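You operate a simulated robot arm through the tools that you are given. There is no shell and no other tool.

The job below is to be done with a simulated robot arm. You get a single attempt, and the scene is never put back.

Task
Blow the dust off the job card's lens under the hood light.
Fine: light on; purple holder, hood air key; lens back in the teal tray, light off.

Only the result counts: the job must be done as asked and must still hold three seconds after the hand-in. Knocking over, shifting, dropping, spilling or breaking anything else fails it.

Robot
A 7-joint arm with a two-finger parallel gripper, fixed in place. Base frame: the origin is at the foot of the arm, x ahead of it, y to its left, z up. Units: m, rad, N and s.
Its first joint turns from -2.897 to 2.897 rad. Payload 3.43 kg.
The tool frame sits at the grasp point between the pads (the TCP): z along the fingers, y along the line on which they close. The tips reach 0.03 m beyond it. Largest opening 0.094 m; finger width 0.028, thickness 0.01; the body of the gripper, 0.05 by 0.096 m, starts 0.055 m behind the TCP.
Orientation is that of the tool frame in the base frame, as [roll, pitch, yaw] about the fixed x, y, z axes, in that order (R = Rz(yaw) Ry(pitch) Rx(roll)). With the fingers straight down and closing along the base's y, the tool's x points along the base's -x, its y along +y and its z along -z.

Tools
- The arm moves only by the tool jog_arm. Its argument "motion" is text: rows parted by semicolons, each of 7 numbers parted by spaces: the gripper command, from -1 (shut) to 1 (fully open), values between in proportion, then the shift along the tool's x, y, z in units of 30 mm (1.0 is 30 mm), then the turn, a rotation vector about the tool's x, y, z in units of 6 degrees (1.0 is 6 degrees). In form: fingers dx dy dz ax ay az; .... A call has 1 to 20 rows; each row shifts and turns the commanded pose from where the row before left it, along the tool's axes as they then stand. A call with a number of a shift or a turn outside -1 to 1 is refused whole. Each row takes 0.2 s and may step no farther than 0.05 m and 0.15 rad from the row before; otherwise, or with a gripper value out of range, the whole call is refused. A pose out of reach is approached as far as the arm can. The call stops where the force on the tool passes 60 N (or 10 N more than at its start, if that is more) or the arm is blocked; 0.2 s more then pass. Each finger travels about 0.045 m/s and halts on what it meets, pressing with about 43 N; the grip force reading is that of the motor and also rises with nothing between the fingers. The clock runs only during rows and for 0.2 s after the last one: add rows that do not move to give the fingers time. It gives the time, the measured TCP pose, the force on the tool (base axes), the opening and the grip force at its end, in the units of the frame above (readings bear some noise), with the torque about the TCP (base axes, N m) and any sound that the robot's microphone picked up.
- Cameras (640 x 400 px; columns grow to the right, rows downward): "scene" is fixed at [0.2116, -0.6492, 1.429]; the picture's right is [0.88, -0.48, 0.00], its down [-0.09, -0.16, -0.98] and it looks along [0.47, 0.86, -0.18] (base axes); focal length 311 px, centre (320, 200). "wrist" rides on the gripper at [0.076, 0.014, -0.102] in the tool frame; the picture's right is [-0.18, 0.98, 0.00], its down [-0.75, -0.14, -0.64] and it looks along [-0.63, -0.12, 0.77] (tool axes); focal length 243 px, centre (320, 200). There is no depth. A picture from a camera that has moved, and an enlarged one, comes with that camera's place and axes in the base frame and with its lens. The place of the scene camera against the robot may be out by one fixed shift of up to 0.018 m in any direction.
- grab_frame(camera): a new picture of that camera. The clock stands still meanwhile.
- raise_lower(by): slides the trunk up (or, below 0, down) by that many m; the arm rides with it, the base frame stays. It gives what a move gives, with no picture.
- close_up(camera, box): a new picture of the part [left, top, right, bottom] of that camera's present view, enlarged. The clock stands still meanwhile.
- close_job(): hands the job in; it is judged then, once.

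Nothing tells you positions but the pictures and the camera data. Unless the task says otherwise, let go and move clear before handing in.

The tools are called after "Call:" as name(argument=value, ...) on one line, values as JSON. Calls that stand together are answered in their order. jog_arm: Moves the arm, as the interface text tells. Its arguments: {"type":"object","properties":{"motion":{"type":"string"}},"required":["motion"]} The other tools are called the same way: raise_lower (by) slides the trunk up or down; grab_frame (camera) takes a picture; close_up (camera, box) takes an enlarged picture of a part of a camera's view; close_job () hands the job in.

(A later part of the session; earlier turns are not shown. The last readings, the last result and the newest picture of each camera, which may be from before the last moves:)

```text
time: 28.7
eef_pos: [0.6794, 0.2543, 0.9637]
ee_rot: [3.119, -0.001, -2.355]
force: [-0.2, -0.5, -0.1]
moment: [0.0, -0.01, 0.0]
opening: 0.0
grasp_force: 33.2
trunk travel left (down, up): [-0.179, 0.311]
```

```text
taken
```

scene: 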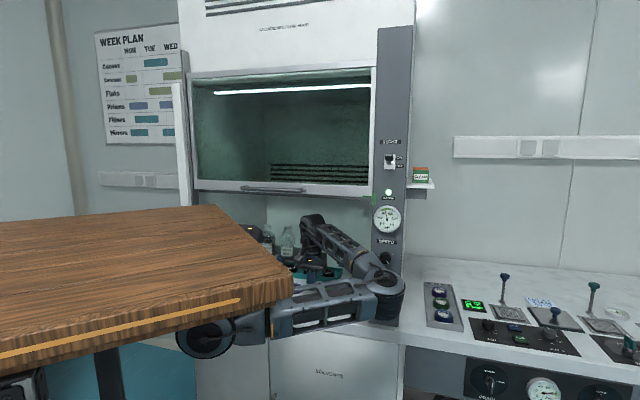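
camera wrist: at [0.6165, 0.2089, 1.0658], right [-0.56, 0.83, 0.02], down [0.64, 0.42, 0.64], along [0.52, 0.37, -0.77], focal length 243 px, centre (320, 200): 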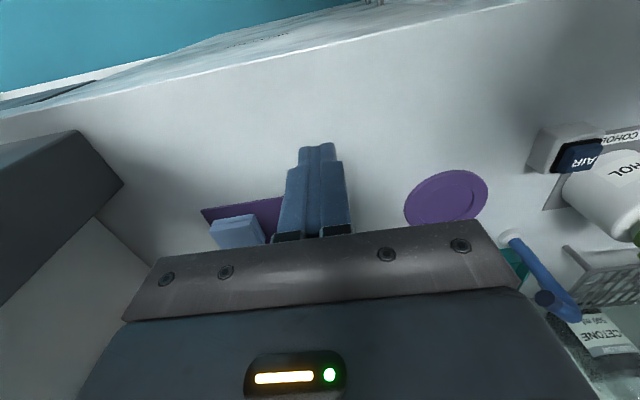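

I'm inside the hood with a clear view, over bare bench. My bench height estimate is uncertain by 1–2 cm, so I'll probe it gently with the closed fingertips.

Call:
jog_arm(motion="-1 0 0 0.8 0 0 0;-1 0 0 0.8 0 0 0;-1 0 0 0.1 0 0 0;-1 0 0 0.1 0 0 0;-1 0 0 0.1 0 0 0")

Call:
grab_frame(camera="wrist")

```text
time: 29.9
eef_pos: [0.6791, 0.2549, 0.9086]
ee_rot: [3.12, 0.001, -2.356]
force: [-0.8, 0.1, 0.4]
moment: [-0.01, 0.0, 0.01]
opening: 0.0
grasp_force: 33.3
trunk travel left (down, up): [-0.179, 0.311]
```

```text
taken
camera wrist: at [0.6161, 0.2096, 1.0105], right [-0.56, 0.82, 0.02], down [0.64, 0.42, 0.64], along [0.52, 0.37, -0.77], focal length 243 px, centre (320, 200)
```

wrist: 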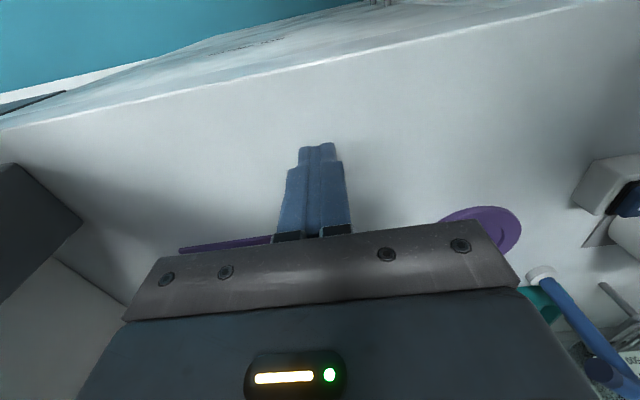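

Call:
jog_arm(motion="-1 0 0 0.1 0 0 0;-1 0 0 0.1 0 0 0;-1 0 0 0.1 0 0 0;-1 0 0 0.1 0 0 0;-1 0 0 0.1 0 0 0")

```text
time: 31.1
eef_pos: [0.6771, 0.255, 0.893]
ee_rot: [3.119, 0.0, -2.356]
force: [0.8, -0.1, -0.2]
moment: [-0.01, 0.01, -0.01]
opening: 0.0
grasp_force: 33.1
trunk travel left (down, up): [-0.179, 0.311]
```

Call:
jog_arm(motion="-1 0 0 0.1 0 0 0;-1 0 0 0.1 0 0 0;-1 0 0 0.1 0 0 0")

Call:
jog_arm(motion="-1 0 0 0.07 0 0 0;-1 0 0 0.07 0 0 0")

Call:
grab_frame(camera="wrist")

```text
time: 31.9
eef_pos: [0.6778, 0.2547, 0.8894]
ee_rot: [3.123, 0.007, -2.354]
force: [-8.0, -10.9, 34.2]
moment: [-0.77, 0.51, 0.04]
opening: 0.0
grasp_force: 32.6
trunk travel left (down, up): [-0.179, 0.311]
stopped in row 3: the force on the tool passed its limit at 65 N (the readings are from after the stop); the commanded pose is now the measured one
```

```text
time: 32.4
eef_pos: [0.6777, 0.2555, 0.8907]
ee_rot: [3.123, 0.01, -2.354]
force: [-11.8, -12.6, 30.8]
moment: [-0.77, 0.54, 0.0]
opening: 0.0001
grasp_force: 33.1
trunk travel left (down, up): [-0.179, 0.311]
stopped in row 2: the force on the tool passed its limit at 65 N (the readings are from after the stop); the commanded pose is now the measured one
```

```text
taken
camera wrist: at [0.6142, 0.2085, 0.992], right [-0.57, 0.82, 0.02], down [0.64, 0.42, 0.65], along [0.52, 0.38, -0.76], focal length 243 px, centre (320, 200)
```

wrist: 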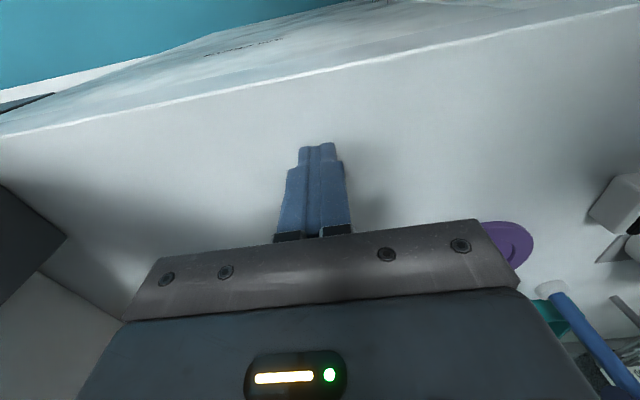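

The bench surface is at z ≈ 0.860, which puts R150 near (0.735, 0.562) and the nozzle post near (0.672, 0.540). I'll lift clear of everything, travel to above R150, and turn the tool 20° to keep the hand away from the post.

Call:
jog_arm(motion="-1 0 0 -0.9 0 0 0;-1 0 0 -0.9 0 0 0;-1 0 0 -0.9 0 0 0;-1 0 0 -0.9 0 0 0;-1 -0.95 0.65 0 0 0 0;-1 -0.95 0.65 0 0 0 0;-1 -0.95 0.65 0 0 0 0;-1 -0.95 0.65 0 0 0 0;-0.5 -0.95 0.65 0 0 0 0")

Call:
grab_frame(camera="wrist")

Call:
grab_frame(camera="scene")

```text
time: 34.4
eef_pos: [0.7135, 0.4228, 1.0012]
ee_rot: [3.121, 0.008, -2.356]
force: [0.3, 0.6, -0.1]
moment: [0.02, 0.01, 0.03]
opening: 0.0234
grasp_force: 0.0
trunk travel left (down, up): [-0.179, 0.311]
```

```text
taken
camera wrist: at [0.6495, 0.3764, 1.103], right [-0.57, 0.82, 0.02], down [0.64, 0.42, 0.65], along [0.52, 0.38, -0.76], focal length 243 px, centre (320, 200)
```

wrist: 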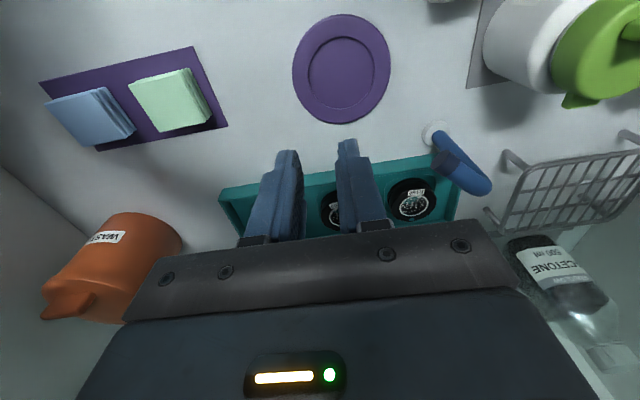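

```text
taken
```

scene: 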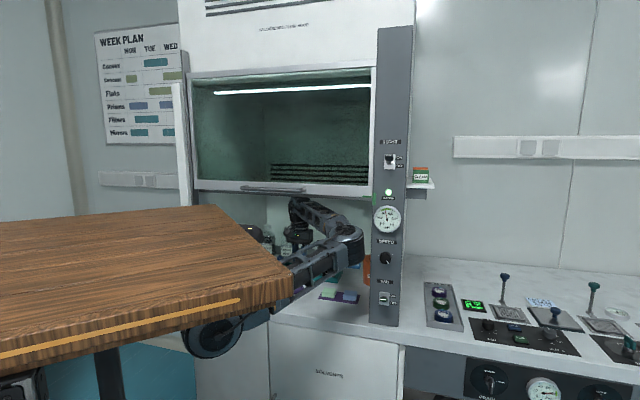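

I have a very clear view. I'll zoom in to confirm which lens is which and refine positions.

Call:
close_up(camera="wrist", box=[320, 100, 520, 230])

```text
3.08 times, centred on (420, 165) of wrist
camera zoom: at [0.6495, 0.3764, 1.103], right [-0.57, 0.82, 0.02], down [0.64, 0.42, 0.65], along [0.52, 0.38, -0.76], focal length 746 px, centre (12, 308)
```

zoom: 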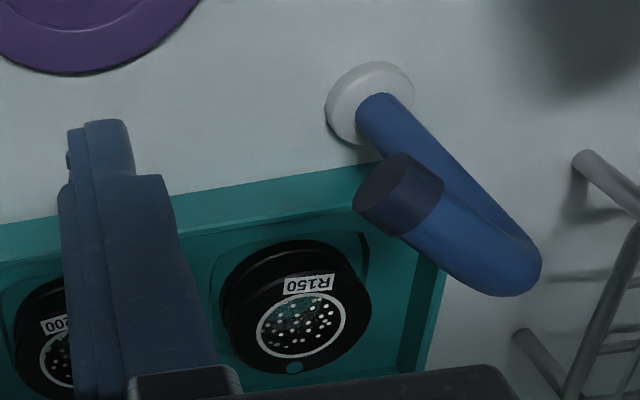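

R150 is confirmed beside the nozzle, with dust specks visible. It sits at about (0.7415, 0.584). I'll move over it, turn the tool 30°, and open to about 66 mm.

Call:
jog_arm(motion="-0.3 -0.892 0.628 0 0 0 0;0 -0.892 0.628 0 0 0 0;0.4 -0.892 0.628 0 0 0 0;0.4 -0.892 0.628 0 0 0 0;0.4 -0.892 0.628 0 0 0 0;0.4 0 0 0 0 0 -1;0.4 0 0 0 0 0 -1;0.4 0 0 0 0 0 -1;0.4 0 0 0 0 0 -1;0.4 0 0 0 0 0 -1;0.4 0 0 0 0 0 0")

Call:
grab_frame(camera="wrist")

Call:
grab_frame(camera="scene")

```text
time: 36.8
eef_pos: [0.7395, 0.5851, 1.0025]
ee_rot: [3.125, 0.015, -1.987]
force: [-0.6, 0.2, -0.2]
moment: [0.0, -0.01, 0.03]
opening: 0.0658
grasp_force: 0.0
out of reach, approached as far as the arm can: row 9, 10
trunk travel left (down, up): [-0.179, 0.311]
```

```text
taken
camera wrist: at [0.6962, 0.5186, 1.1036], right [-0.82, 0.57, 0.02], down [0.44, 0.62, 0.65], along [0.36, 0.54, -0.76], focal length 243 px, centre (320, 200)
```

wrist: 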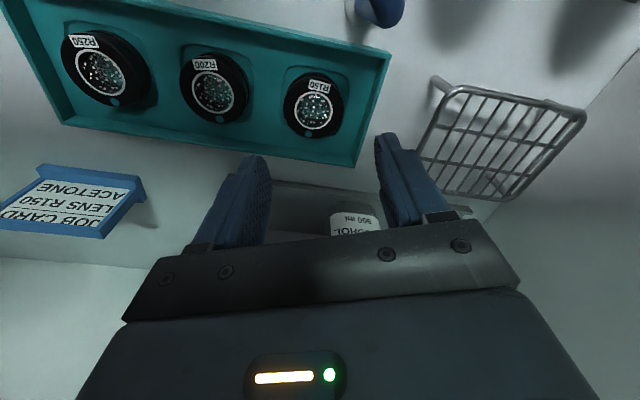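

```text
taken
```

scene: 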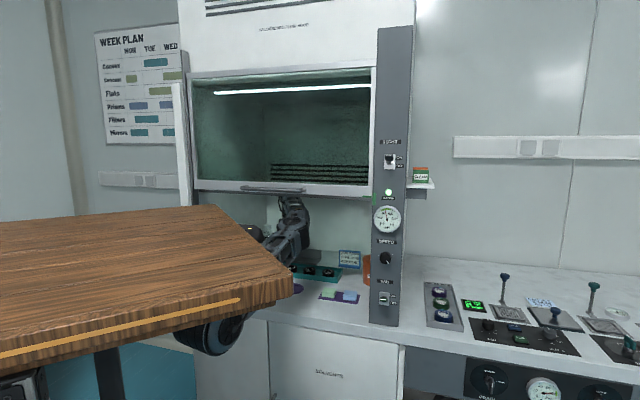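

The yaw stopped at a joint limit, but the orientation (about 66° heading) is good. R150 appears just 4 mm from directly below, so I'll correct and descend partway.

Call:
jog_arm(motion="0.38 0.08 -0.145 0.6 0 0 0;0.38 0 0 0.9 0 0 0;0.38 0 0 0.8 0 0 0;0.38 0 0 0 0 0 0")

Call:
grab_frame(camera="wrist")

Call:
close_up(camera="scene", box=[250, 190, 370, 310])

```text
time: 37.8
eef_pos: [0.7408, 0.5819, 0.9346]
ee_rot: [3.125, 0.016, -1.986]
force: [0.0, -0.1, -1.1]
moment: [-0.02, 0.0, -0.01]
opening: 0.0649
grasp_force: 0.1
trunk travel left (down, up): [-0.179, 0.311]
```

```text
taken
camera wrist: at [0.6979, 0.5148, 1.0353], right [-0.82, 0.57, 0.02], down [0.44, 0.62, 0.65], along [0.36, 0.54, -0.76], focal length 243 px, centre (320, 200)
```

wrist: 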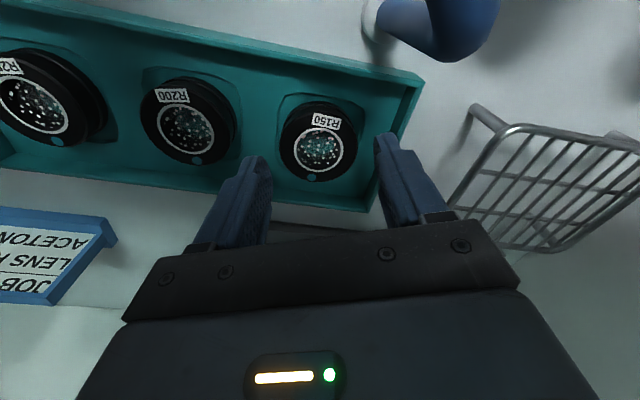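

```text
3.33 times, centred on (310, 250) of scene
camera zoom: at [0.2116, -0.6492, 1.429], right [0.88, -0.48, 0.0], down [-0.09, -0.16, -0.98], along [0.47, 0.86, -0.18], focal length 1038 px, centre (353, 33)
```

zoom: 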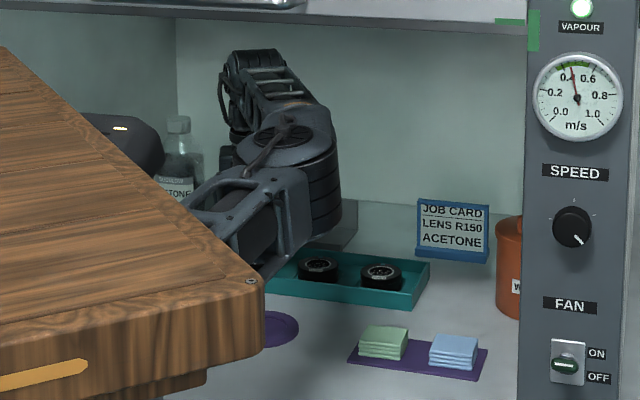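

The fingers straddle R150 with even gaps. I'll descend the last 33 mm and close.

Call:
jog_arm(motion="0.38 -0.04 -0.03 0.4 0 0 0;0.38 0 0 0.4 0 0 0;0.38 0 0 0.3 0 0 0;0.38 0 0 0 0 0 0")

Call:
grab_frame(camera="wrist")

```text
time: 38.8
eef_pos: [0.7439, 0.5824, 0.9]
ee_rot: [3.127, 0.016, -1.988]
force: [-0.3, -0.4, -0.9]
moment: [-0.03, -0.03, -0.01]
opening: 0.0651
grasp_force: 0.0
trunk travel left (down, up): [-0.179, 0.311]
```

```text
taken
camera wrist: at [0.6997, 0.5169, 1.0014], right [-0.82, 0.57, 0.02], down [0.44, 0.62, 0.65], along [0.36, 0.54, -0.76], focal length 243 px, centre (320, 200)
```

wrist: 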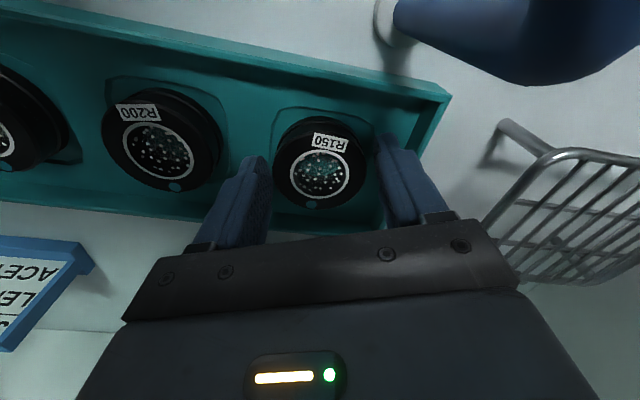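

Call:
jog_arm(motion="0.38 0.12 0 0.05 0 0 0;0.2 0 0 0 0 0 0;0 0 0 0 0 0 0;-0.3 0 0 0 0 0 0;-0.6 0 0 0 0 0 0;-0.6 0 0 0 0 0 0")

Call:
grab_frame(camera="wrist")

```text
time: 40.2
eef_pos: [0.7414, 0.5798, 0.8988]
ee_rot: [3.126, 0.017, -1.988]
force: [-0.8, 1.5, 0.0]
moment: [0.0, -0.06, 0.0]
opening: 0.0535
grasp_force: 43.2
trunk travel left (down, up): [-0.179, 0.311]
```

```text
taken
camera wrist: at [0.6979, 0.5139, 1.0003], right [-0.82, 0.57, 0.02], down [0.44, 0.62, 0.65], along [0.36, 0.54, -0.76], focal length 243 px, centre (320, 200)
```

wrist: 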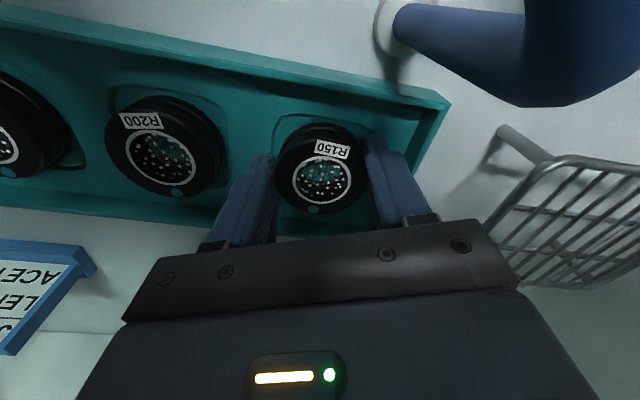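

R150 is gripped (53.5 mm opening). I'll lift it clear, swing around the nozzle on the right, and bring it over the purple holder.

Call:
jog_arm(motion="-0.6 0 0 -0.5 0 0 0;-0.6 0 0 -1 0 0 0;-0.6 0 0 -1 0 0 0;-0.6 0 0 -1 0 0 0;-0.6 0 0 -0.2 0 0 0;-0.6 0 0 0 0 0 0")

Call:
grab_frame(camera="wrist")

Call:
jog_arm(motion="-0.6 0.73 -0.55 0 0 0 0;-0.6 0.73 -0.55 0 0 0 0;-0.6 0.73 -0.55 0 0 0 0;-0.6 0.83 0.38 0 0 0 0;-0.6 0.83 0.38 0 0 0 0;-0.6 0.83 0.38 0 0 0 0;-0.6 0.83 0.38 0 0 0 0;-0.6 0 0 0 0 0 0")

Call:
grab_frame(camera="wrist")

Call:
grab_frame(camera="scene")

```text
time: 41.6
eef_pos: [0.7421, 0.578, 1.0097]
ee_rot: [3.125, 0.016, -1.987]
force: [-0.1, 0.2, -0.8]
moment: [0.02, 0.03, -0.03]
opening: 0.0534
grasp_force: 42.7
trunk travel left (down, up): [-0.179, 0.311]
```

```text
taken
camera wrist: at [0.6994, 0.5122, 1.1113], right [-0.82, 0.57, 0.02], down [0.44, 0.62, 0.65], along [0.36, 0.54, -0.76], focal length 243 px, centre (320, 200)
```

wrist: 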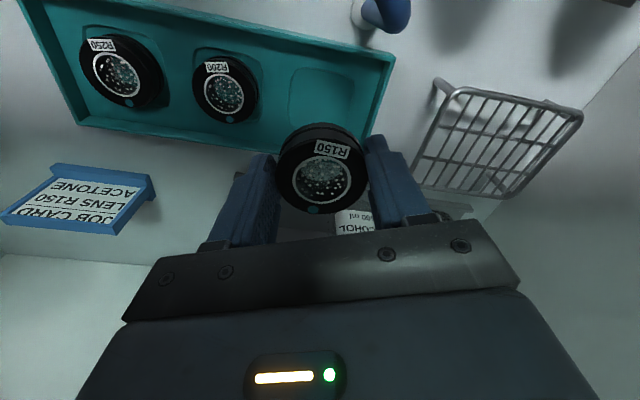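

```text
time: 43.4
eef_pos: [0.6786, 0.4242, 1.0073]
ee_rot: [3.126, 0.016, -1.988]
force: [0.1, 1.0, -0.3]
moment: [0.0, -0.01, -0.01]
opening: 0.0535
grasp_force: 42.9
trunk travel left (down, up): [-0.179, 0.311]
```

```text
taken
camera wrist: at [0.6352, 0.3589, 1.1087], right [-0.82, 0.57, 0.02], down [0.44, 0.62, 0.65], along [0.36, 0.54, -0.76], focal length 243 px, centre (320, 200)
```

wrist: 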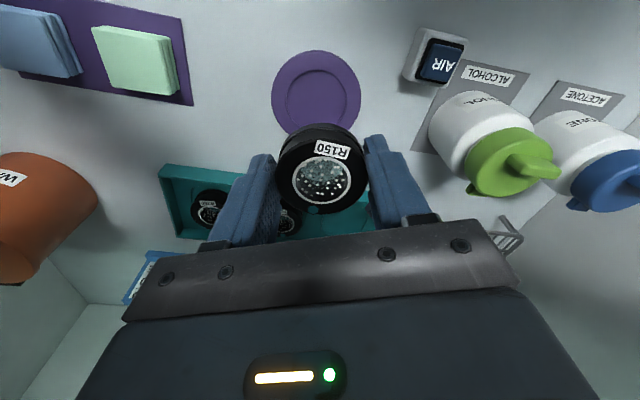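

```text
taken
```

scene: 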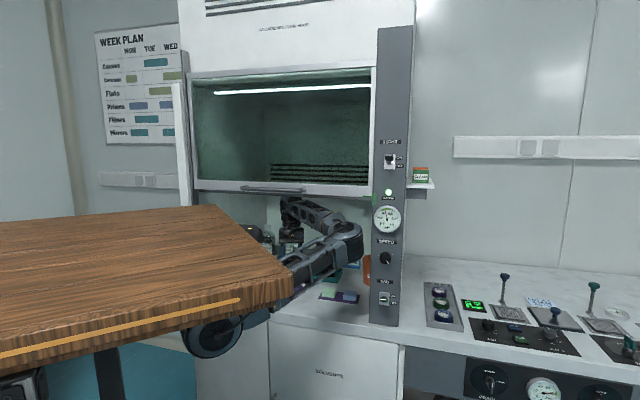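

The lens is held over the holder. I'll zoom in to measure the offset between the lens and holder centres precisely.

Call:
close_up(camera="wrist", box=[240, 40, 400, 220])

```text
2.22 times, centred on (320, 130) of wrist
camera zoom: at [0.6352, 0.3589, 1.1087], right [-0.82, 0.57, 0.02], down [0.44, 0.62, 0.65], along [0.36, 0.54, -0.76], focal length 539 px, centre (320, 356)
```

zoom: 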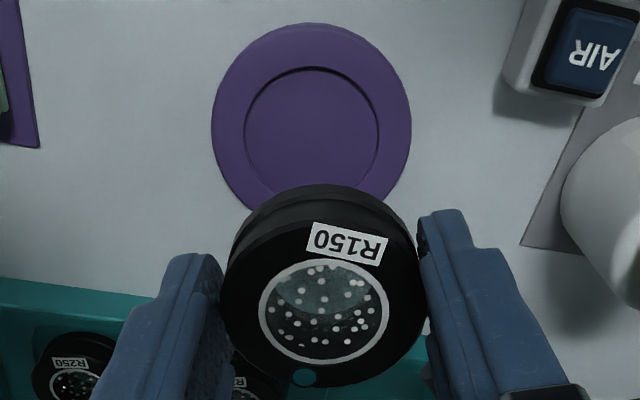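

The holder's recess centre is about (+4, −4.5) mm from the lens in tool axes. I'll correct that and descend to just above it.

Call:
jog_arm(motion="-0.6 0.133 -0.15 0.6 0 0 0;-0.6 0 0 0.8 0 0 0;-0.6 0 0 0.8 0 0 0;-0.6 0 0 0.6 0 0 0;-0.6 0 0 0 0 0 0")

Call:
close_up(camera="wrist", box=[240, 60, 400, 240])

Call:
close_up(camera="scene", box=[250, 230, 350, 310])

```text
time: 44.6
eef_pos: [0.6802, 0.4204, 0.9224]
ee_rot: [3.125, 0.015, -1.988]
force: [0.3, -0.8, -0.8]
moment: [0.0, -0.01, -0.02]
opening: 0.0535
grasp_force: 43.0
trunk travel left (down, up): [-0.179, 0.311]
```

```text
2.22 times, centred on (320, 150) of wrist
camera zoom: at [0.637, 0.3549, 1.0248], right [-0.82, 0.57, 0.02], down [0.44, 0.62, 0.65], along [0.36, 0.54, -0.76], focal length 539 px, centre (320, 311)
```

zoom: 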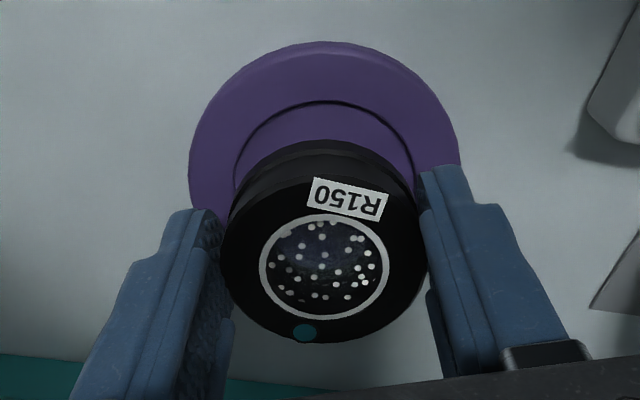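

```text
5.00 times, centred on (300, 270) of scene
camera zoom: at [0.2116, -0.6492, 1.429], right [0.88, -0.48, 0.0], down [-0.09, -0.16, -0.98], along [0.47, 0.86, -0.18], focal length 1557 px, centre (420, -150)
```

zoom: 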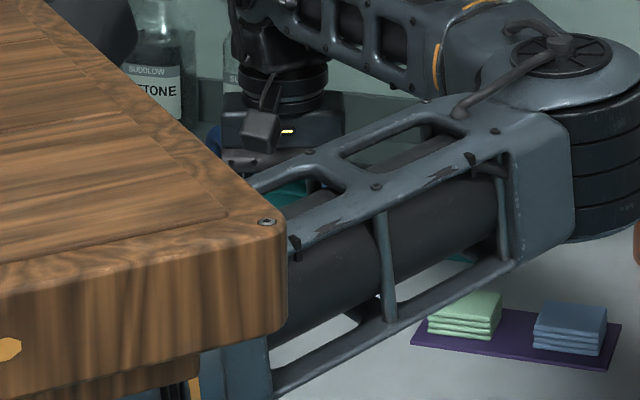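

The lens and recess are aligned to about 1 mm. I'll lower the last bit slowly, watching for contact.

Call:
jog_arm(motion="-0.6 0 0 0.3 0 0 0;-0.6 0 0 0.25 0 0 0;-0.6 0 0 0.1 0 0 0;-0.6 0 0 0 0 0 0")

Call:
jog_arm(motion="-0.6 0 0 0.06 0 0 0;-0.6 0 0 0 0 0 0")

Call:
close_up(camera="wrist", box=[240, 60, 400, 240])

```text
time: 45.6
eef_pos: [0.6812, 0.4215, 0.9036]
ee_rot: [3.126, 0.015, -1.988]
force: [-0.3, -0.1, -0.4]
moment: [0.04, -0.03, 0.02]
opening: 0.053
grasp_force: 43.2
trunk travel left (down, up): [-0.179, 0.311]
```

```text
time: 46.2
eef_pos: [0.6815, 0.4209, 0.9016]
ee_rot: [3.126, 0.014, -1.988]
force: [0.5, -0.1, -1.1]
moment: [0.02, -0.01, 0.0]
opening: 0.0533
grasp_force: 42.9
trunk travel left (down, up): [-0.179, 0.311]
```

```text
2.22 times, centred on (320, 150) of wrist
camera zoom: at [0.6372, 0.3551, 1.003], right [-0.82, 0.57, 0.02], down [0.44, 0.62, 0.65], along [0.36, 0.54, -0.76], focal length 539 px, centre (320, 311)
```

zoom: 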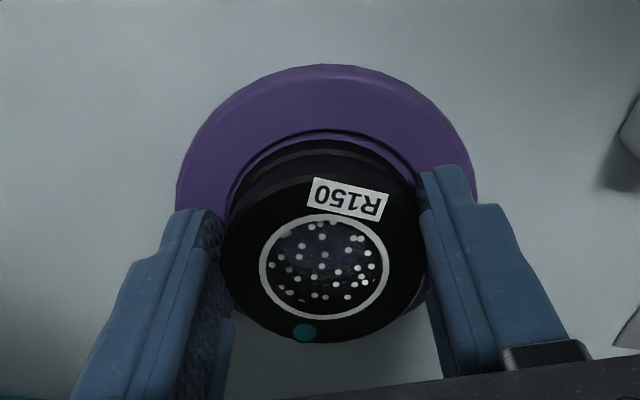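

Call:
jog_arm(motion="-0.6 0 0 0.05 0 0 0;-0.6 0 0 0 0 0 0")

Call:
jog_arm(motion="-0.6 0 0 0.05 0 0 0;-0.6 0 0 0 0 0 0")

```text
time: 46.8
eef_pos: [0.6813, 0.4217, 0.8996]
ee_rot: [3.127, 0.016, -1.99]
force: [-0.1, 1.0, -1.2]
moment: [0.06, -0.03, 0.01]
opening: 0.0533
grasp_force: 42.7
trunk travel left (down, up): [-0.179, 0.311]
```

```text
time: 47.4
eef_pos: [0.6807, 0.4207, 0.8987]
ee_rot: [3.126, 0.016, -1.988]
force: [0.1, -0.7, 0.3]
moment: [-0.02, 0.03, -0.01]
opening: 0.0534
grasp_force: 43.6
trunk travel left (down, up): [-0.179, 0.311]
```

Call:
jog_arm(motion="-0.6 0 0 0.05 0 0 0;-0.6 0 0 0 0 0 0")

Call:
jog_arm(motion="-0.6 0 0 0.05 0 0 0;-0.6 0 0 0 0 0 0")

Call:
close_up(camera="wrist", box=[240, 60, 400, 240])

```text
time: 48.0
eef_pos: [0.6795, 0.4213, 0.8987]
ee_rot: [3.129, 0.019, -1.988]
force: [1.4, -0.3, 9.9]
moment: [-0.07, -0.3, 0.05]
opening: 0.0534
grasp_force: 43.4
trunk travel left (down, up): [-0.179, 0.311]
```

```text
time: 48.6
eef_pos: [0.6795, 0.4205, 0.8969]
ee_rot: [3.128, 0.019, -1.988]
force: [0.5, 1.9, 28.4]
moment: [-0.19, -0.47, 0.04]
opening: 0.0534
grasp_force: 42.3
trunk travel left (down, up): [-0.179, 0.311]
```

```text
2.22 times, centred on (320, 150) of wrist
camera zoom: at [0.6363, 0.3552, 0.9989], right [-0.82, 0.57, 0.02], down [0.44, 0.62, 0.65], along [0.36, 0.55, -0.76], focal length 539 px, centre (320, 311)
```

zoom: 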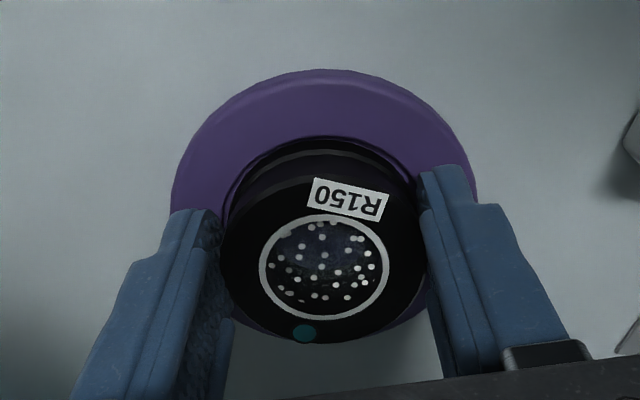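

Contact came at the expected height with the lens centred in the recess. I'll ease the pressure and open.

Call:
jog_arm(motion="-0.6 0 0 -0.06 0 0 0;-0.6 0 0 0 0 0 0;0.1 0 0 0 0 0 0;0.2 0 0 0 0 0 0;0.3 0 0 0 0 0 0;0.3 0 0 0 0 0 0;0.3 0 0 0 0 0 0")

Call:
close_up(camera="wrist", box=[240, 60, 400, 240])

```text
time: 50.2
eef_pos: [0.6783, 0.4216, 0.8974]
ee_rot: [3.126, 0.014, -1.989]
force: [-10.3, 0.6, 10.4]
moment: [-0.26, -0.03, -0.22]
opening: 0.0561
grasp_force: 0.1
trunk travel left (down, up): [-0.179, 0.311]
```

```text
2.22 times, centred on (320, 150) of wrist
camera zoom: at [0.6356, 0.3555, 0.9987], right [-0.82, 0.57, 0.02], down [0.44, 0.62, 0.65], along [0.36, 0.54, -0.76], focal length 539 px, centre (320, 311)
```

zoom: 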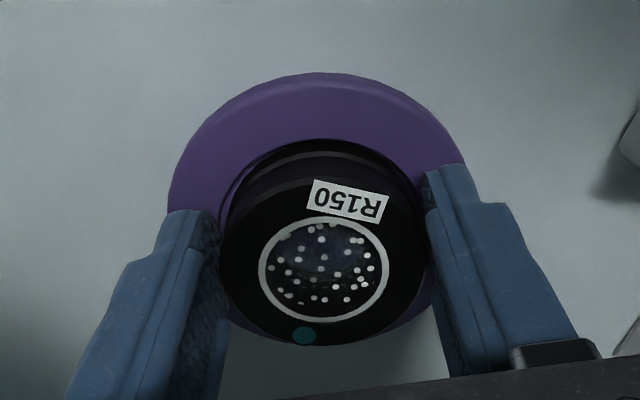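

The fingers are partly held up, with light contact at the tips, probably on the holder's rim. I'll raise slightly and let them finish opening.

Call:
jog_arm(motion="0.3 0 0 -0.08 0 0 0;0.3 0 0 0 0 0 0;0.35 0 0 0 0 0 0")

Call:
close_up(camera="wrist", box=[240, 60, 400, 240])

```text
time: 51.0
eef_pos: [0.6795, 0.4212, 0.9009]
ee_rot: [3.127, 0.013, -1.989]
force: [1.0, -0.1, 0.2]
moment: [0.04, 0.02, 0.01]
opening: 0.0632
grasp_force: 0.1
trunk travel left (down, up): [-0.179, 0.311]
```

```text
2.22 times, centred on (320, 150) of wrist
camera zoom: at [0.6366, 0.3558, 1.0013], right [-0.82, 0.57, 0.02], down [0.44, 0.62, 0.65], along [0.36, 0.54, -0.76], focal length 539 px, centre (320, 311)
```

zoom: 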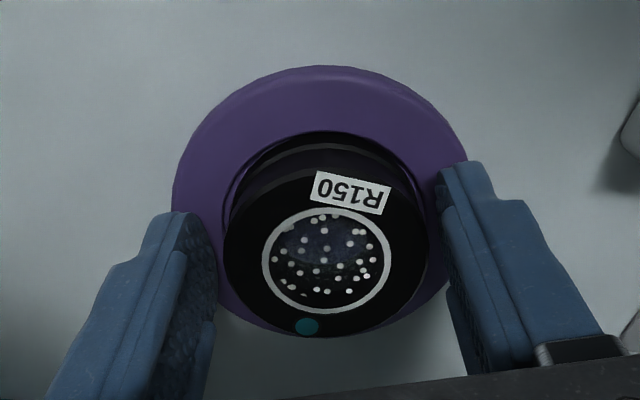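

Released. I'll go straight up and check that the lens is seated.

Call:
jog_arm(motion="0.4 0 0 -0.5 0 0 0;0.4 0 0 -1 0 0 0;0.4 0 0 -1 0 0 0;0.4 0 0 -0.8 0 0 0;0.4 0 0 0 0 0 0")

Call:
grab_frame(camera="wrist")

Call:
close_up(camera="wrist", box=[220, 20, 440, 160])

```text
time: 52.2
eef_pos: [0.6803, 0.4208, 0.9997]
ee_rot: [3.125, 0.015, -1.989]
force: [-0.3, 0.5, -0.1]
moment: [-0.01, -0.01, -0.04]
opening: 0.0657
grasp_force: 0.0
trunk travel left (down, up): [-0.179, 0.311]
```

```text
taken
camera wrist: at [0.6371, 0.3546, 1.1011], right [-0.82, 0.57, 0.02], down [0.44, 0.62, 0.65], along [0.36, 0.54, -0.76], focal length 243 px, centre (320, 200)
```

wrist: 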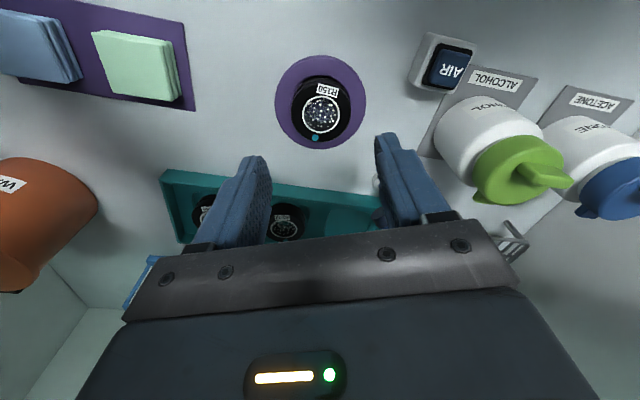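

```text
2.86 times, centred on (330, 90) of wrist
camera zoom: at [0.6371, 0.3546, 1.1011], right [-0.82, 0.57, 0.02], down [0.44, 0.62, 0.65], along [0.36, 0.54, -0.76], focal length 693 px, centre (291, 514)
```

zoom: 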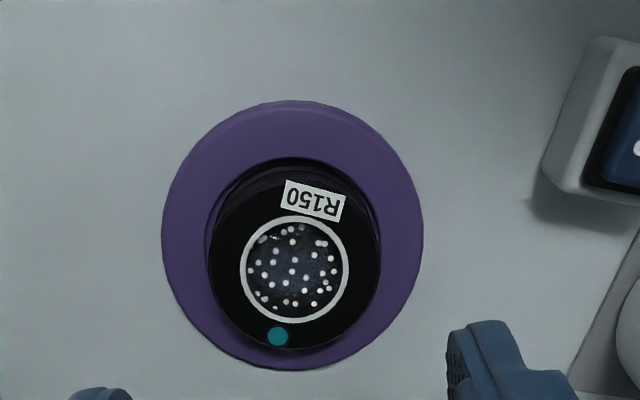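

The lens is seated in the holder. Next is the AIR key at about (0.576, 0.451). I'll close the fingers, move over it and tilt the hand back away from the alcohol bottle.

Call:
jog_arm(motion="-0.2 0.12 0.85 0 0 0 0;-0.6 0.12 0.85 0 0 0 0;-1 0.12 0.85 0 0 0 0;-1 0.12 0.85 0 0 0 0;-1 0 0 0 0 -1 0;-1 0 0 0 0 -1 0;-1 0 0 0 0 -1 0;-1 0 0 0 0 -1 0;-1 0 0 0 0 0 0")

Call:
grab_frame(camera="wrist")

Call:
grab_frame(camera="scene")

```text
time: 54.2
eef_pos: [0.5821, 0.4462, 0.9998]
ee_rot: [3.127, 0.437, -1.995]
force: [-0.5, 0.3, -0.4]
moment: [-0.04, 0.0, 0.02]
opening: 0.0
grasp_force: 32.6
trunk travel left (down, up): [-0.179, 0.311]
```

```text
taken
camera wrist: at [0.5238, 0.3503, 1.0614], right [-0.83, 0.55, 0.09], down [0.31, 0.31, 0.9], along [0.47, 0.77, -0.43], focal length 243 px, centre (320, 200)
```

wrist: 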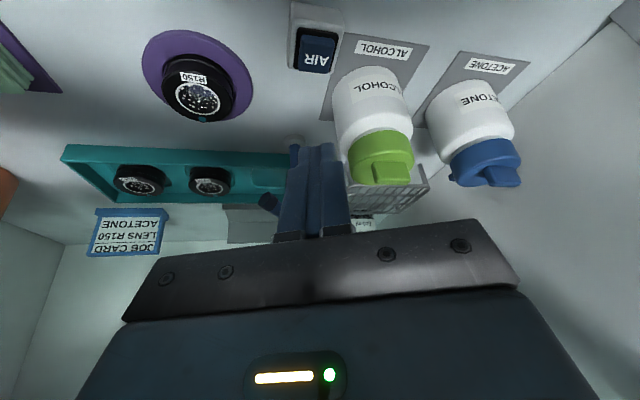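

```text
taken
```

scene: 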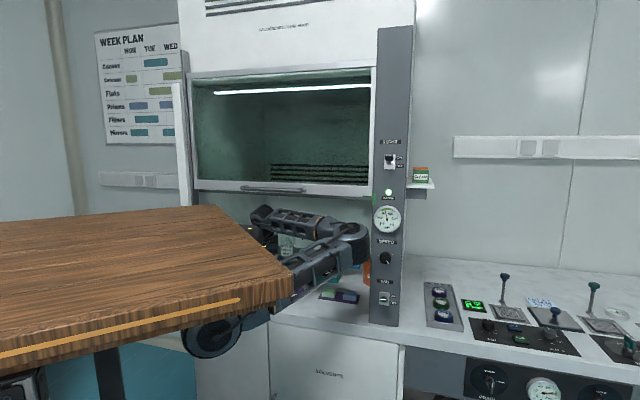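

Call:
close_up(camera="wrist", box=[250, 0, 450, 130])

```text
3.08 times, centred on (350, 65) of wrist
camera zoom: at [0.5238, 0.3503, 1.0614], right [-0.83, 0.55, 0.09], down [0.31, 0.31, 0.9], along [0.47, 0.77, -0.43], focal length 746 px, centre (228, 615)
```

zoom: 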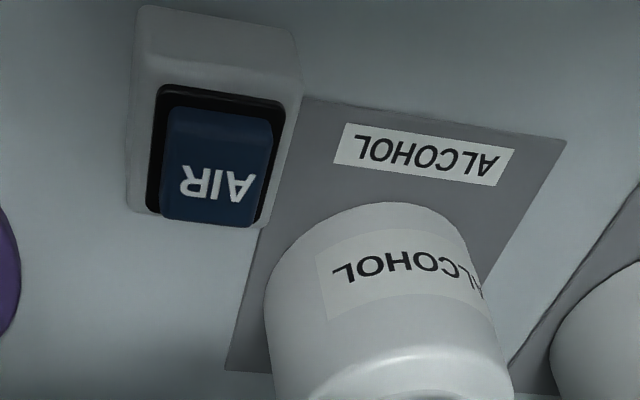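

The key is roughly 25 × 28 mm. I'll come down on its robot-side half, clear of the bottle, then press in small steps.

Call:
jog_arm(motion="-1 0.08 0.1 0 0 0 0;-1 0.282 0 0.604 0 0 0;-1 0.282 0 0.604 0 0 0;-1 0.282 0 0.604 0 0 0;-1 0 0 0 0 0 0")

Call:
grab_frame(camera="wrist")

Call:
close_up(camera="wrist", box=[220, 60, 420, 200])

```text
time: 55.4
eef_pos: [0.5777, 0.4479, 0.9398]
ee_rot: [3.124, 0.435, -1.995]
force: [0.3, 0.0, 0.2]
moment: [0.01, 0.01, -0.02]
opening: 0.0
grasp_force: 33.2
trunk travel left (down, up): [-0.179, 0.311]
```

```text
taken
camera wrist: at [0.5198, 0.3501, 1.0004], right [-0.83, 0.55, 0.09], down [0.31, 0.32, 0.9], along [0.46, 0.77, -0.43], focal length 243 px, centre (320, 200)
```

wrist: 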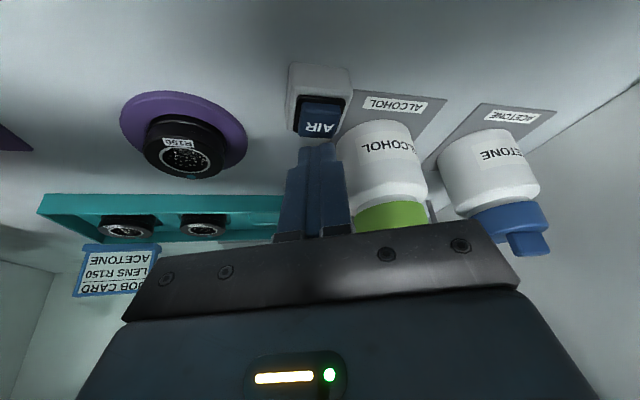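

```text
2.86 times, centred on (320, 130) of wrist
camera zoom: at [0.5198, 0.3501, 1.0004], right [-0.83, 0.55, 0.09], down [0.31, 0.32, 0.9], along [0.46, 0.77, -0.43], focal length 693 px, centre (320, 400)
```

zoom: 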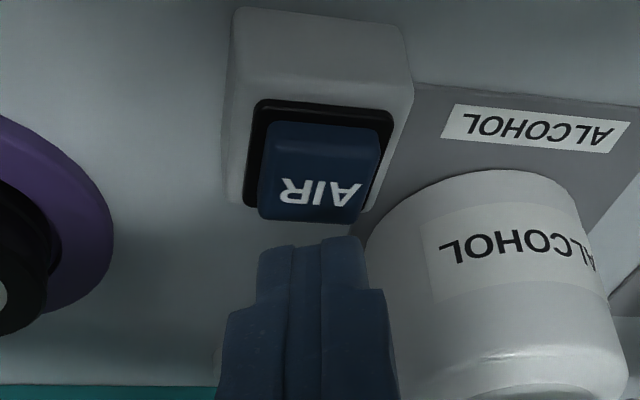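

Call:
jog_arm(motion="-1 0.09 -0.03 -0.04 0 0 0;-1 0.09 0 0.19 0 0 0;-1 0.07 0 0.15 0 0 0;-1 0 0 0 0 0 0")

Call:
jog_arm(motion="-1 0.03 0 0.065 0 0 0;-1 0.03 0 0.065 0 0 0;-1 0 0 0 0 0 0")

Call:
close_up(camera="wrist", box=[220, 60, 420, 200])

```text
time: 56.4
eef_pos: [0.5768, 0.4438, 0.9287]
ee_rot: [3.125, 0.434, -1.993]
force: [0.4, 0.9, 0.3]
moment: [0.0, -0.02, 0.02]
opening: 0.0
grasp_force: 33.1
trunk travel left (down, up): [-0.179, 0.311]
```

```text
time: 57.2
eef_pos: [0.5778, 0.4448, 0.9242]
ee_rot: [3.123, 0.435, -1.996]
force: [1.0, 0.3, 2.4]
moment: [0.02, -0.04, 0.0]
opening: 0.0001
grasp_force: 33.0
trunk travel left (down, up): [-0.179, 0.311]
heard: click
```

```text
2.86 times, centred on (320, 130) of wrist
camera zoom: at [0.519, 0.3469, 0.9844], right [-0.83, 0.55, 0.09], down [0.31, 0.31, 0.9], along [0.47, 0.77, -0.43], focal length 693 px, centre (320, 400)
```

zoom: 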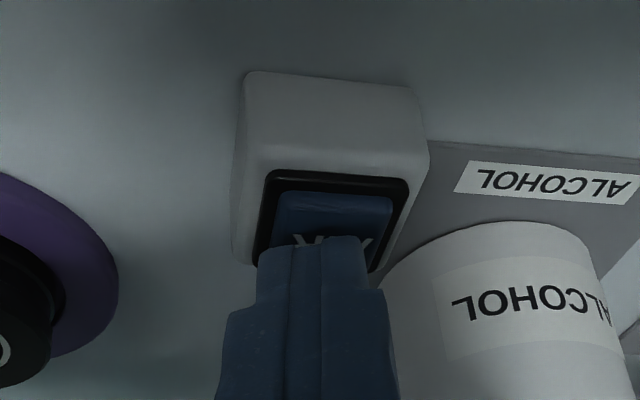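

The key clicked and is being held down. I'll check the lens's dust.

Call:
jog_arm(motion="-1 0 0 0 0 0 0;-1 0 0 0 0 0 0;-1 0 0 0 0 0 0;-1 0 0 0 0 0 0;-1 0 0 0 0 0 0")

Call:
close_up(camera="wrist", box=[100, 80, 300, 260])

```text
time: 58.4
eef_pos: [0.5766, 0.4449, 0.9241]
ee_rot: [3.125, 0.435, -1.996]
force: [1.0, -0.4, 2.0]
moment: [0.0, -0.02, -0.02]
opening: 0.0002
grasp_force: 32.8
trunk travel left (down, up): [-0.179, 0.311]
```

```text
2.22 times, centred on (200, 170) of wrist
camera zoom: at [0.519, 0.3469, 0.9844], right [-0.83, 0.55, 0.09], down [0.31, 0.32, 0.9], along [0.47, 0.77, -0.43], focal length 539 px, centre (587, 267)
```

zoom: 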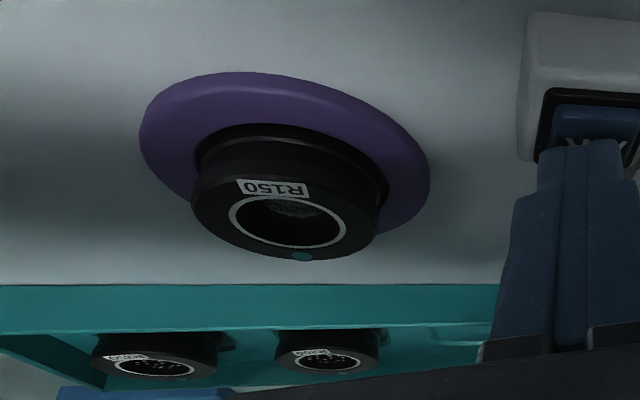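

The specks on R150 appear gone. I'll lift off the key and inspect the lens from above.

Call:
jog_arm(motion="-1 -0.2 0 -0.4 0 0 0;-1 -0.282 0 -0.604 0 0 0;-1 -0.282 0 -0.604 0 0 0;-1 -0.282 0 -0.604 0 0 0;-1 0 0 0 0 1 0;-1 0 0 0 0 1 0;-1 0 0 0 0 1 0;-1 0 0 0 0 1 0;-1 0 -0.85 0 0 0 0;-1 0 -0.85 0 0 0 0;-1 0 -0.85 0 0 0 0;-1 0 -0.85 0 0 0 0;-1 0 0 0 0 0 0")

Call:
grab_frame(camera="wrist")

Call:
close_up(camera="wrist", box=[220, 20, 440, 160])

```text
time: 61.2
eef_pos: [0.6733, 0.4018, 0.9954]
ee_rot: [3.125, 0.015, -1.988]
force: [-0.1, 0.1, -0.2]
moment: [0.0, 0.01, -0.01]
opening: 0.0
grasp_force: 33.0
trunk travel left (down, up): [-0.179, 0.311]
```

```text
taken
camera wrist: at [0.629, 0.337, 1.0969], right [-0.82, 0.57, 0.02], down [0.44, 0.62, 0.65], along [0.36, 0.54, -0.76], focal length 243 px, centre (320, 200)
```

wrist: 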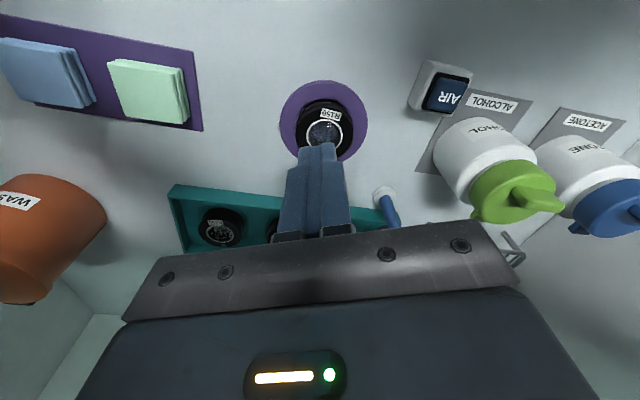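

```text
2.86 times, centred on (330, 90) of wrist
camera zoom: at [0.629, 0.337, 1.0969], right [-0.82, 0.57, 0.02], down [0.44, 0.62, 0.65], along [0.36, 0.54, -0.76], focal length 693 px, centre (291, 514)
```

zoom: 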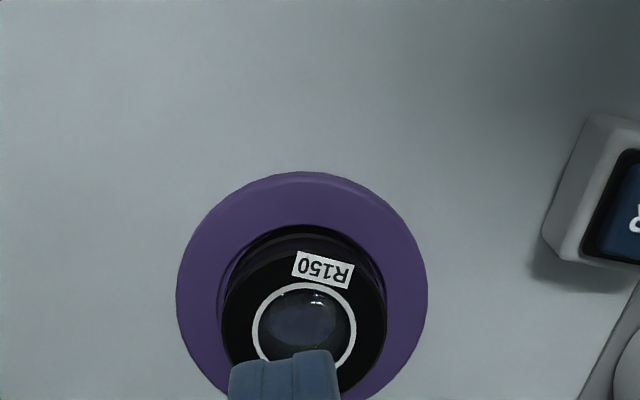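

The lens is clean. I'll return above it with open fingers and descend to regrip.

Call:
jog_arm(motion="0 -0.67 0.04 0 0 0 0;0.4 0 0 0 0 0 0;0.4 0 0 0 0 0 0;0.4 0 0 0 0 0 0;0.4 0 0 0 0 0 0;0.4 0 0 0 0 0 0")

Call:
close_up(camera="wrist", box=[220, 40, 440, 180])

```text
time: 62.6
eef_pos: [0.6787, 0.4204, 0.9957]
ee_rot: [3.127, 0.017, -1.988]
force: [1.4, -0.3, 0.5]
moment: [0.01, -0.04, -0.02]
opening: 0.0655
grasp_force: 0.1
trunk travel left (down, up): [-0.179, 0.311]
```

```text
2.86 times, centred on (330, 110) of wrist
camera zoom: at [0.6346, 0.3561, 1.0966], right [-0.82, 0.57, 0.02], down [0.44, 0.62, 0.65], along [0.36, 0.54, -0.76], focal length 693 px, centre (291, 457)
```

zoom: 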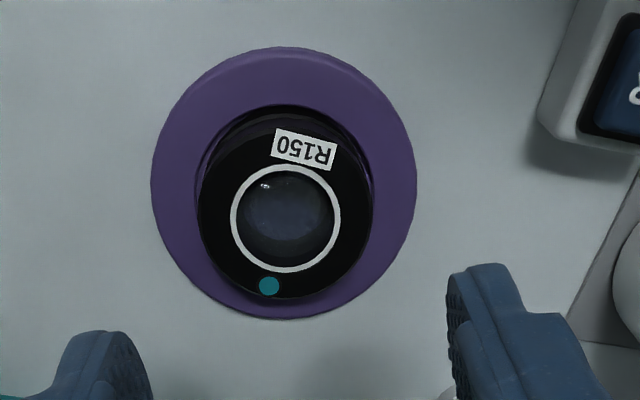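

Call:
jog_arm(motion="0.36 0 -0.08 0.6 0 0 0;0.36 0 0 0.9 0 0 0;0.36 0 0 0.9 0 0 0;0.36 0 0 0.6 0 0 0;0.36 0 0 0.15 0 0 0;0.36 0 0 0 0 0 0")

Call:
close_up(camera="wrist", box=[240, 60, 400, 240])

```text
time: 64.0
eef_pos: [0.679, 0.4219, 0.901]
ee_rot: [3.126, 0.016, -1.987]
force: [-0.2, -0.8, -0.6]
moment: [0.0, -0.02, 0.02]
opening: 0.064
grasp_force: 0.0
trunk travel left (down, up): [-0.179, 0.311]
```

```text
2.22 times, centred on (320, 150) of wrist
camera zoom: at [0.6357, 0.3574, 1.0025], right [-0.82, 0.57, 0.02], down [0.44, 0.62, 0.65], along [0.36, 0.54, -0.76], focal length 539 px, centre (320, 311)
```

zoom: 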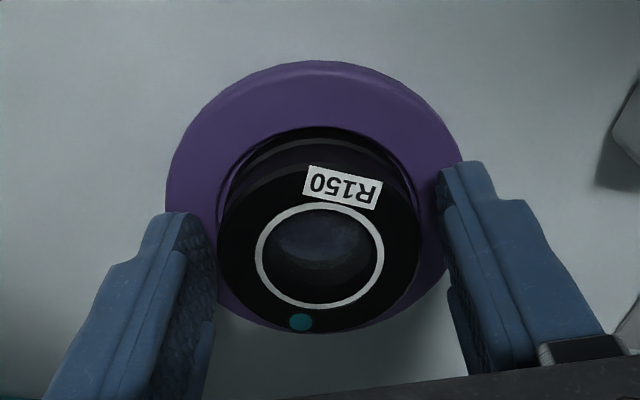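

Call:
jog_arm(motion="0.36 0.07 -0.06 0 0 0 0;0.36 0 0 0 0 0 0;0.2 0 0 0 0 0 0;0 0 0 0 0 0 0;-0.3 0 0 0 0 0 0;-0.6 0 0 0 0 0 0;-0.6 0 0 0 0 0 0")

Call:
close_up(camera="wrist", box=[240, 60, 400, 240])

```text
time: 65.6
eef_pos: [0.6808, 0.4196, 0.9014]
ee_rot: [3.126, 0.016, -1.988]
force: [-0.6, 0.0, 1.1]
moment: [0.03, -0.05, -0.01]
opening: 0.0536
grasp_force: 43.1
trunk travel left (down, up): [-0.179, 0.311]
```

```text
2.22 times, centred on (320, 150) of wrist
camera zoom: at [0.6375, 0.3544, 1.0026], right [-0.82, 0.57, 0.02], down [0.44, 0.62, 0.65], along [0.36, 0.54, -0.76], focal length 539 px, centre (320, 311)
```

zoom: 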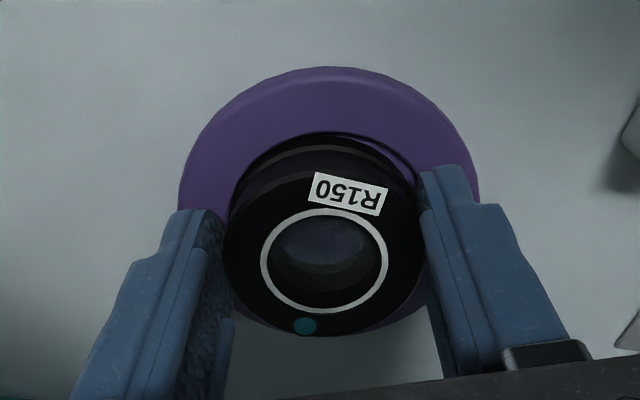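

Regripped. I'll lift and carry it back around the nozzle to above its empty tray pocket.

Call:
jog_arm(motion="-0.6 0 0 -0.5 0 0 0;-0.6 0 0 -1 0 0 0;-0.6 0 0 -1 0 0 0;-0.6 0 0 -1 0 0 0;-0.6 0 0 -0.15 0 0 0;-0.6 -0.88 -0.333 0 0 0 0;-0.6 -0.88 -0.333 0 0 0 0;-0.6 -0.88 -0.333 0 0 0 0;-0.6 -0.88 -0.333 0 0 0 0;-0.6 -0.74 0.53 0 0 0 0;-0.6 -0.74 0.53 0 0 0 0;-0.6 -0.74 0.53 0 0 0 0;-0.6 0 0 0 0 0 0")

Call:
grab_frame(camera="wrist")

Call:
close_up(camera="wrist", box=[220, 30, 420, 220])

```text
time: 68.4
eef_pos: [0.7415, 0.5778, 1.0122]
ee_rot: [3.127, 0.015, -1.988]
force: [0.1, -0.2, -0.4]
moment: [-0.04, 0.0, -0.02]
opening: 0.0536
grasp_force: 42.8
trunk travel left (down, up): [-0.179, 0.311]
```

```text
taken
camera wrist: at [0.6992, 0.5128, 1.1147], right [-0.82, 0.57, 0.02], down [0.44, 0.62, 0.65], along [0.36, 0.54, -0.76], focal length 243 px, centre (320, 200)
```

wrist: 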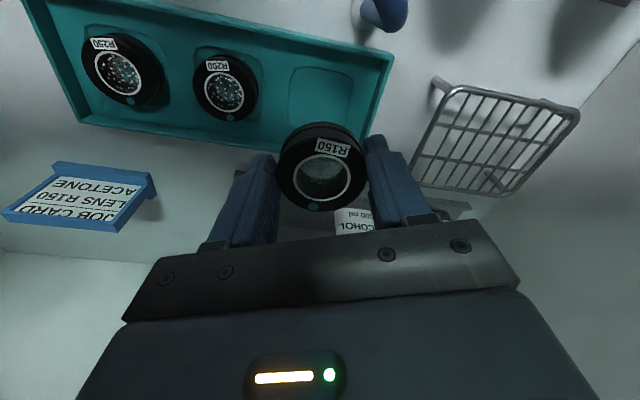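

```text
2.11 times, centred on (320, 125) of wrist
camera zoom: at [0.6992, 0.5128, 1.1147], right [-0.82, 0.57, 0.02], down [0.44, 0.62, 0.65], along [0.36, 0.54, -0.76], focal length 511 px, centre (320, 358)
```

zoom: 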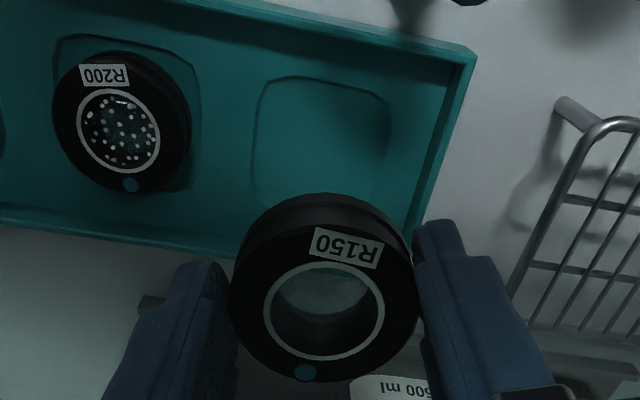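

The empty pocket is just below, with several millimetres of clearance around the lens. I'll descend to just above it and recheck the alignment.

Call:
jog_arm(motion="-0.6 -0.03 0 0.6 0 0 0;-0.6 0 0 1 0 0 0;-0.6 0 0 1 0 0 0;-0.6 0 0 0.4 0 0 0;-0.6 0 0 0 0 0 0")

Call:
close_up(camera="wrist", box=[200, 50, 440, 240])

```text
time: 69.6
eef_pos: [0.7453, 0.5801, 0.9228]
ee_rot: [3.125, 0.017, -1.989]
force: [0.1, 0.3, -0.8]
moment: [-0.03, -0.01, 0.0]
opening: 0.0534
grasp_force: 43.1
trunk travel left (down, up): [-0.179, 0.311]
```

```text
2.11 times, centred on (320, 145) of wrist
camera zoom: at [0.7009, 0.5144, 1.0246], right [-0.82, 0.57, 0.02], down [0.44, 0.62, 0.65], along [0.36, 0.54, -0.76], focal length 511 px, centre (320, 316)
```

zoom: 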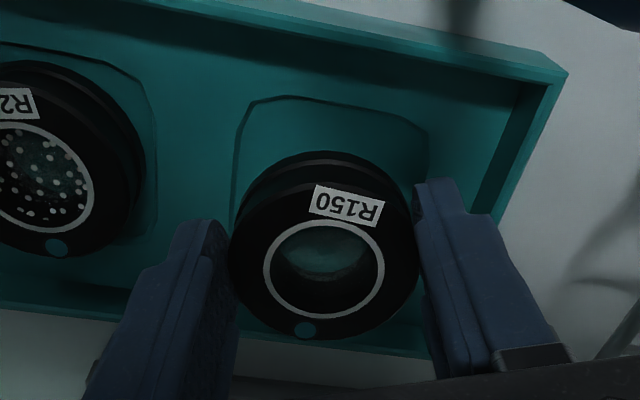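

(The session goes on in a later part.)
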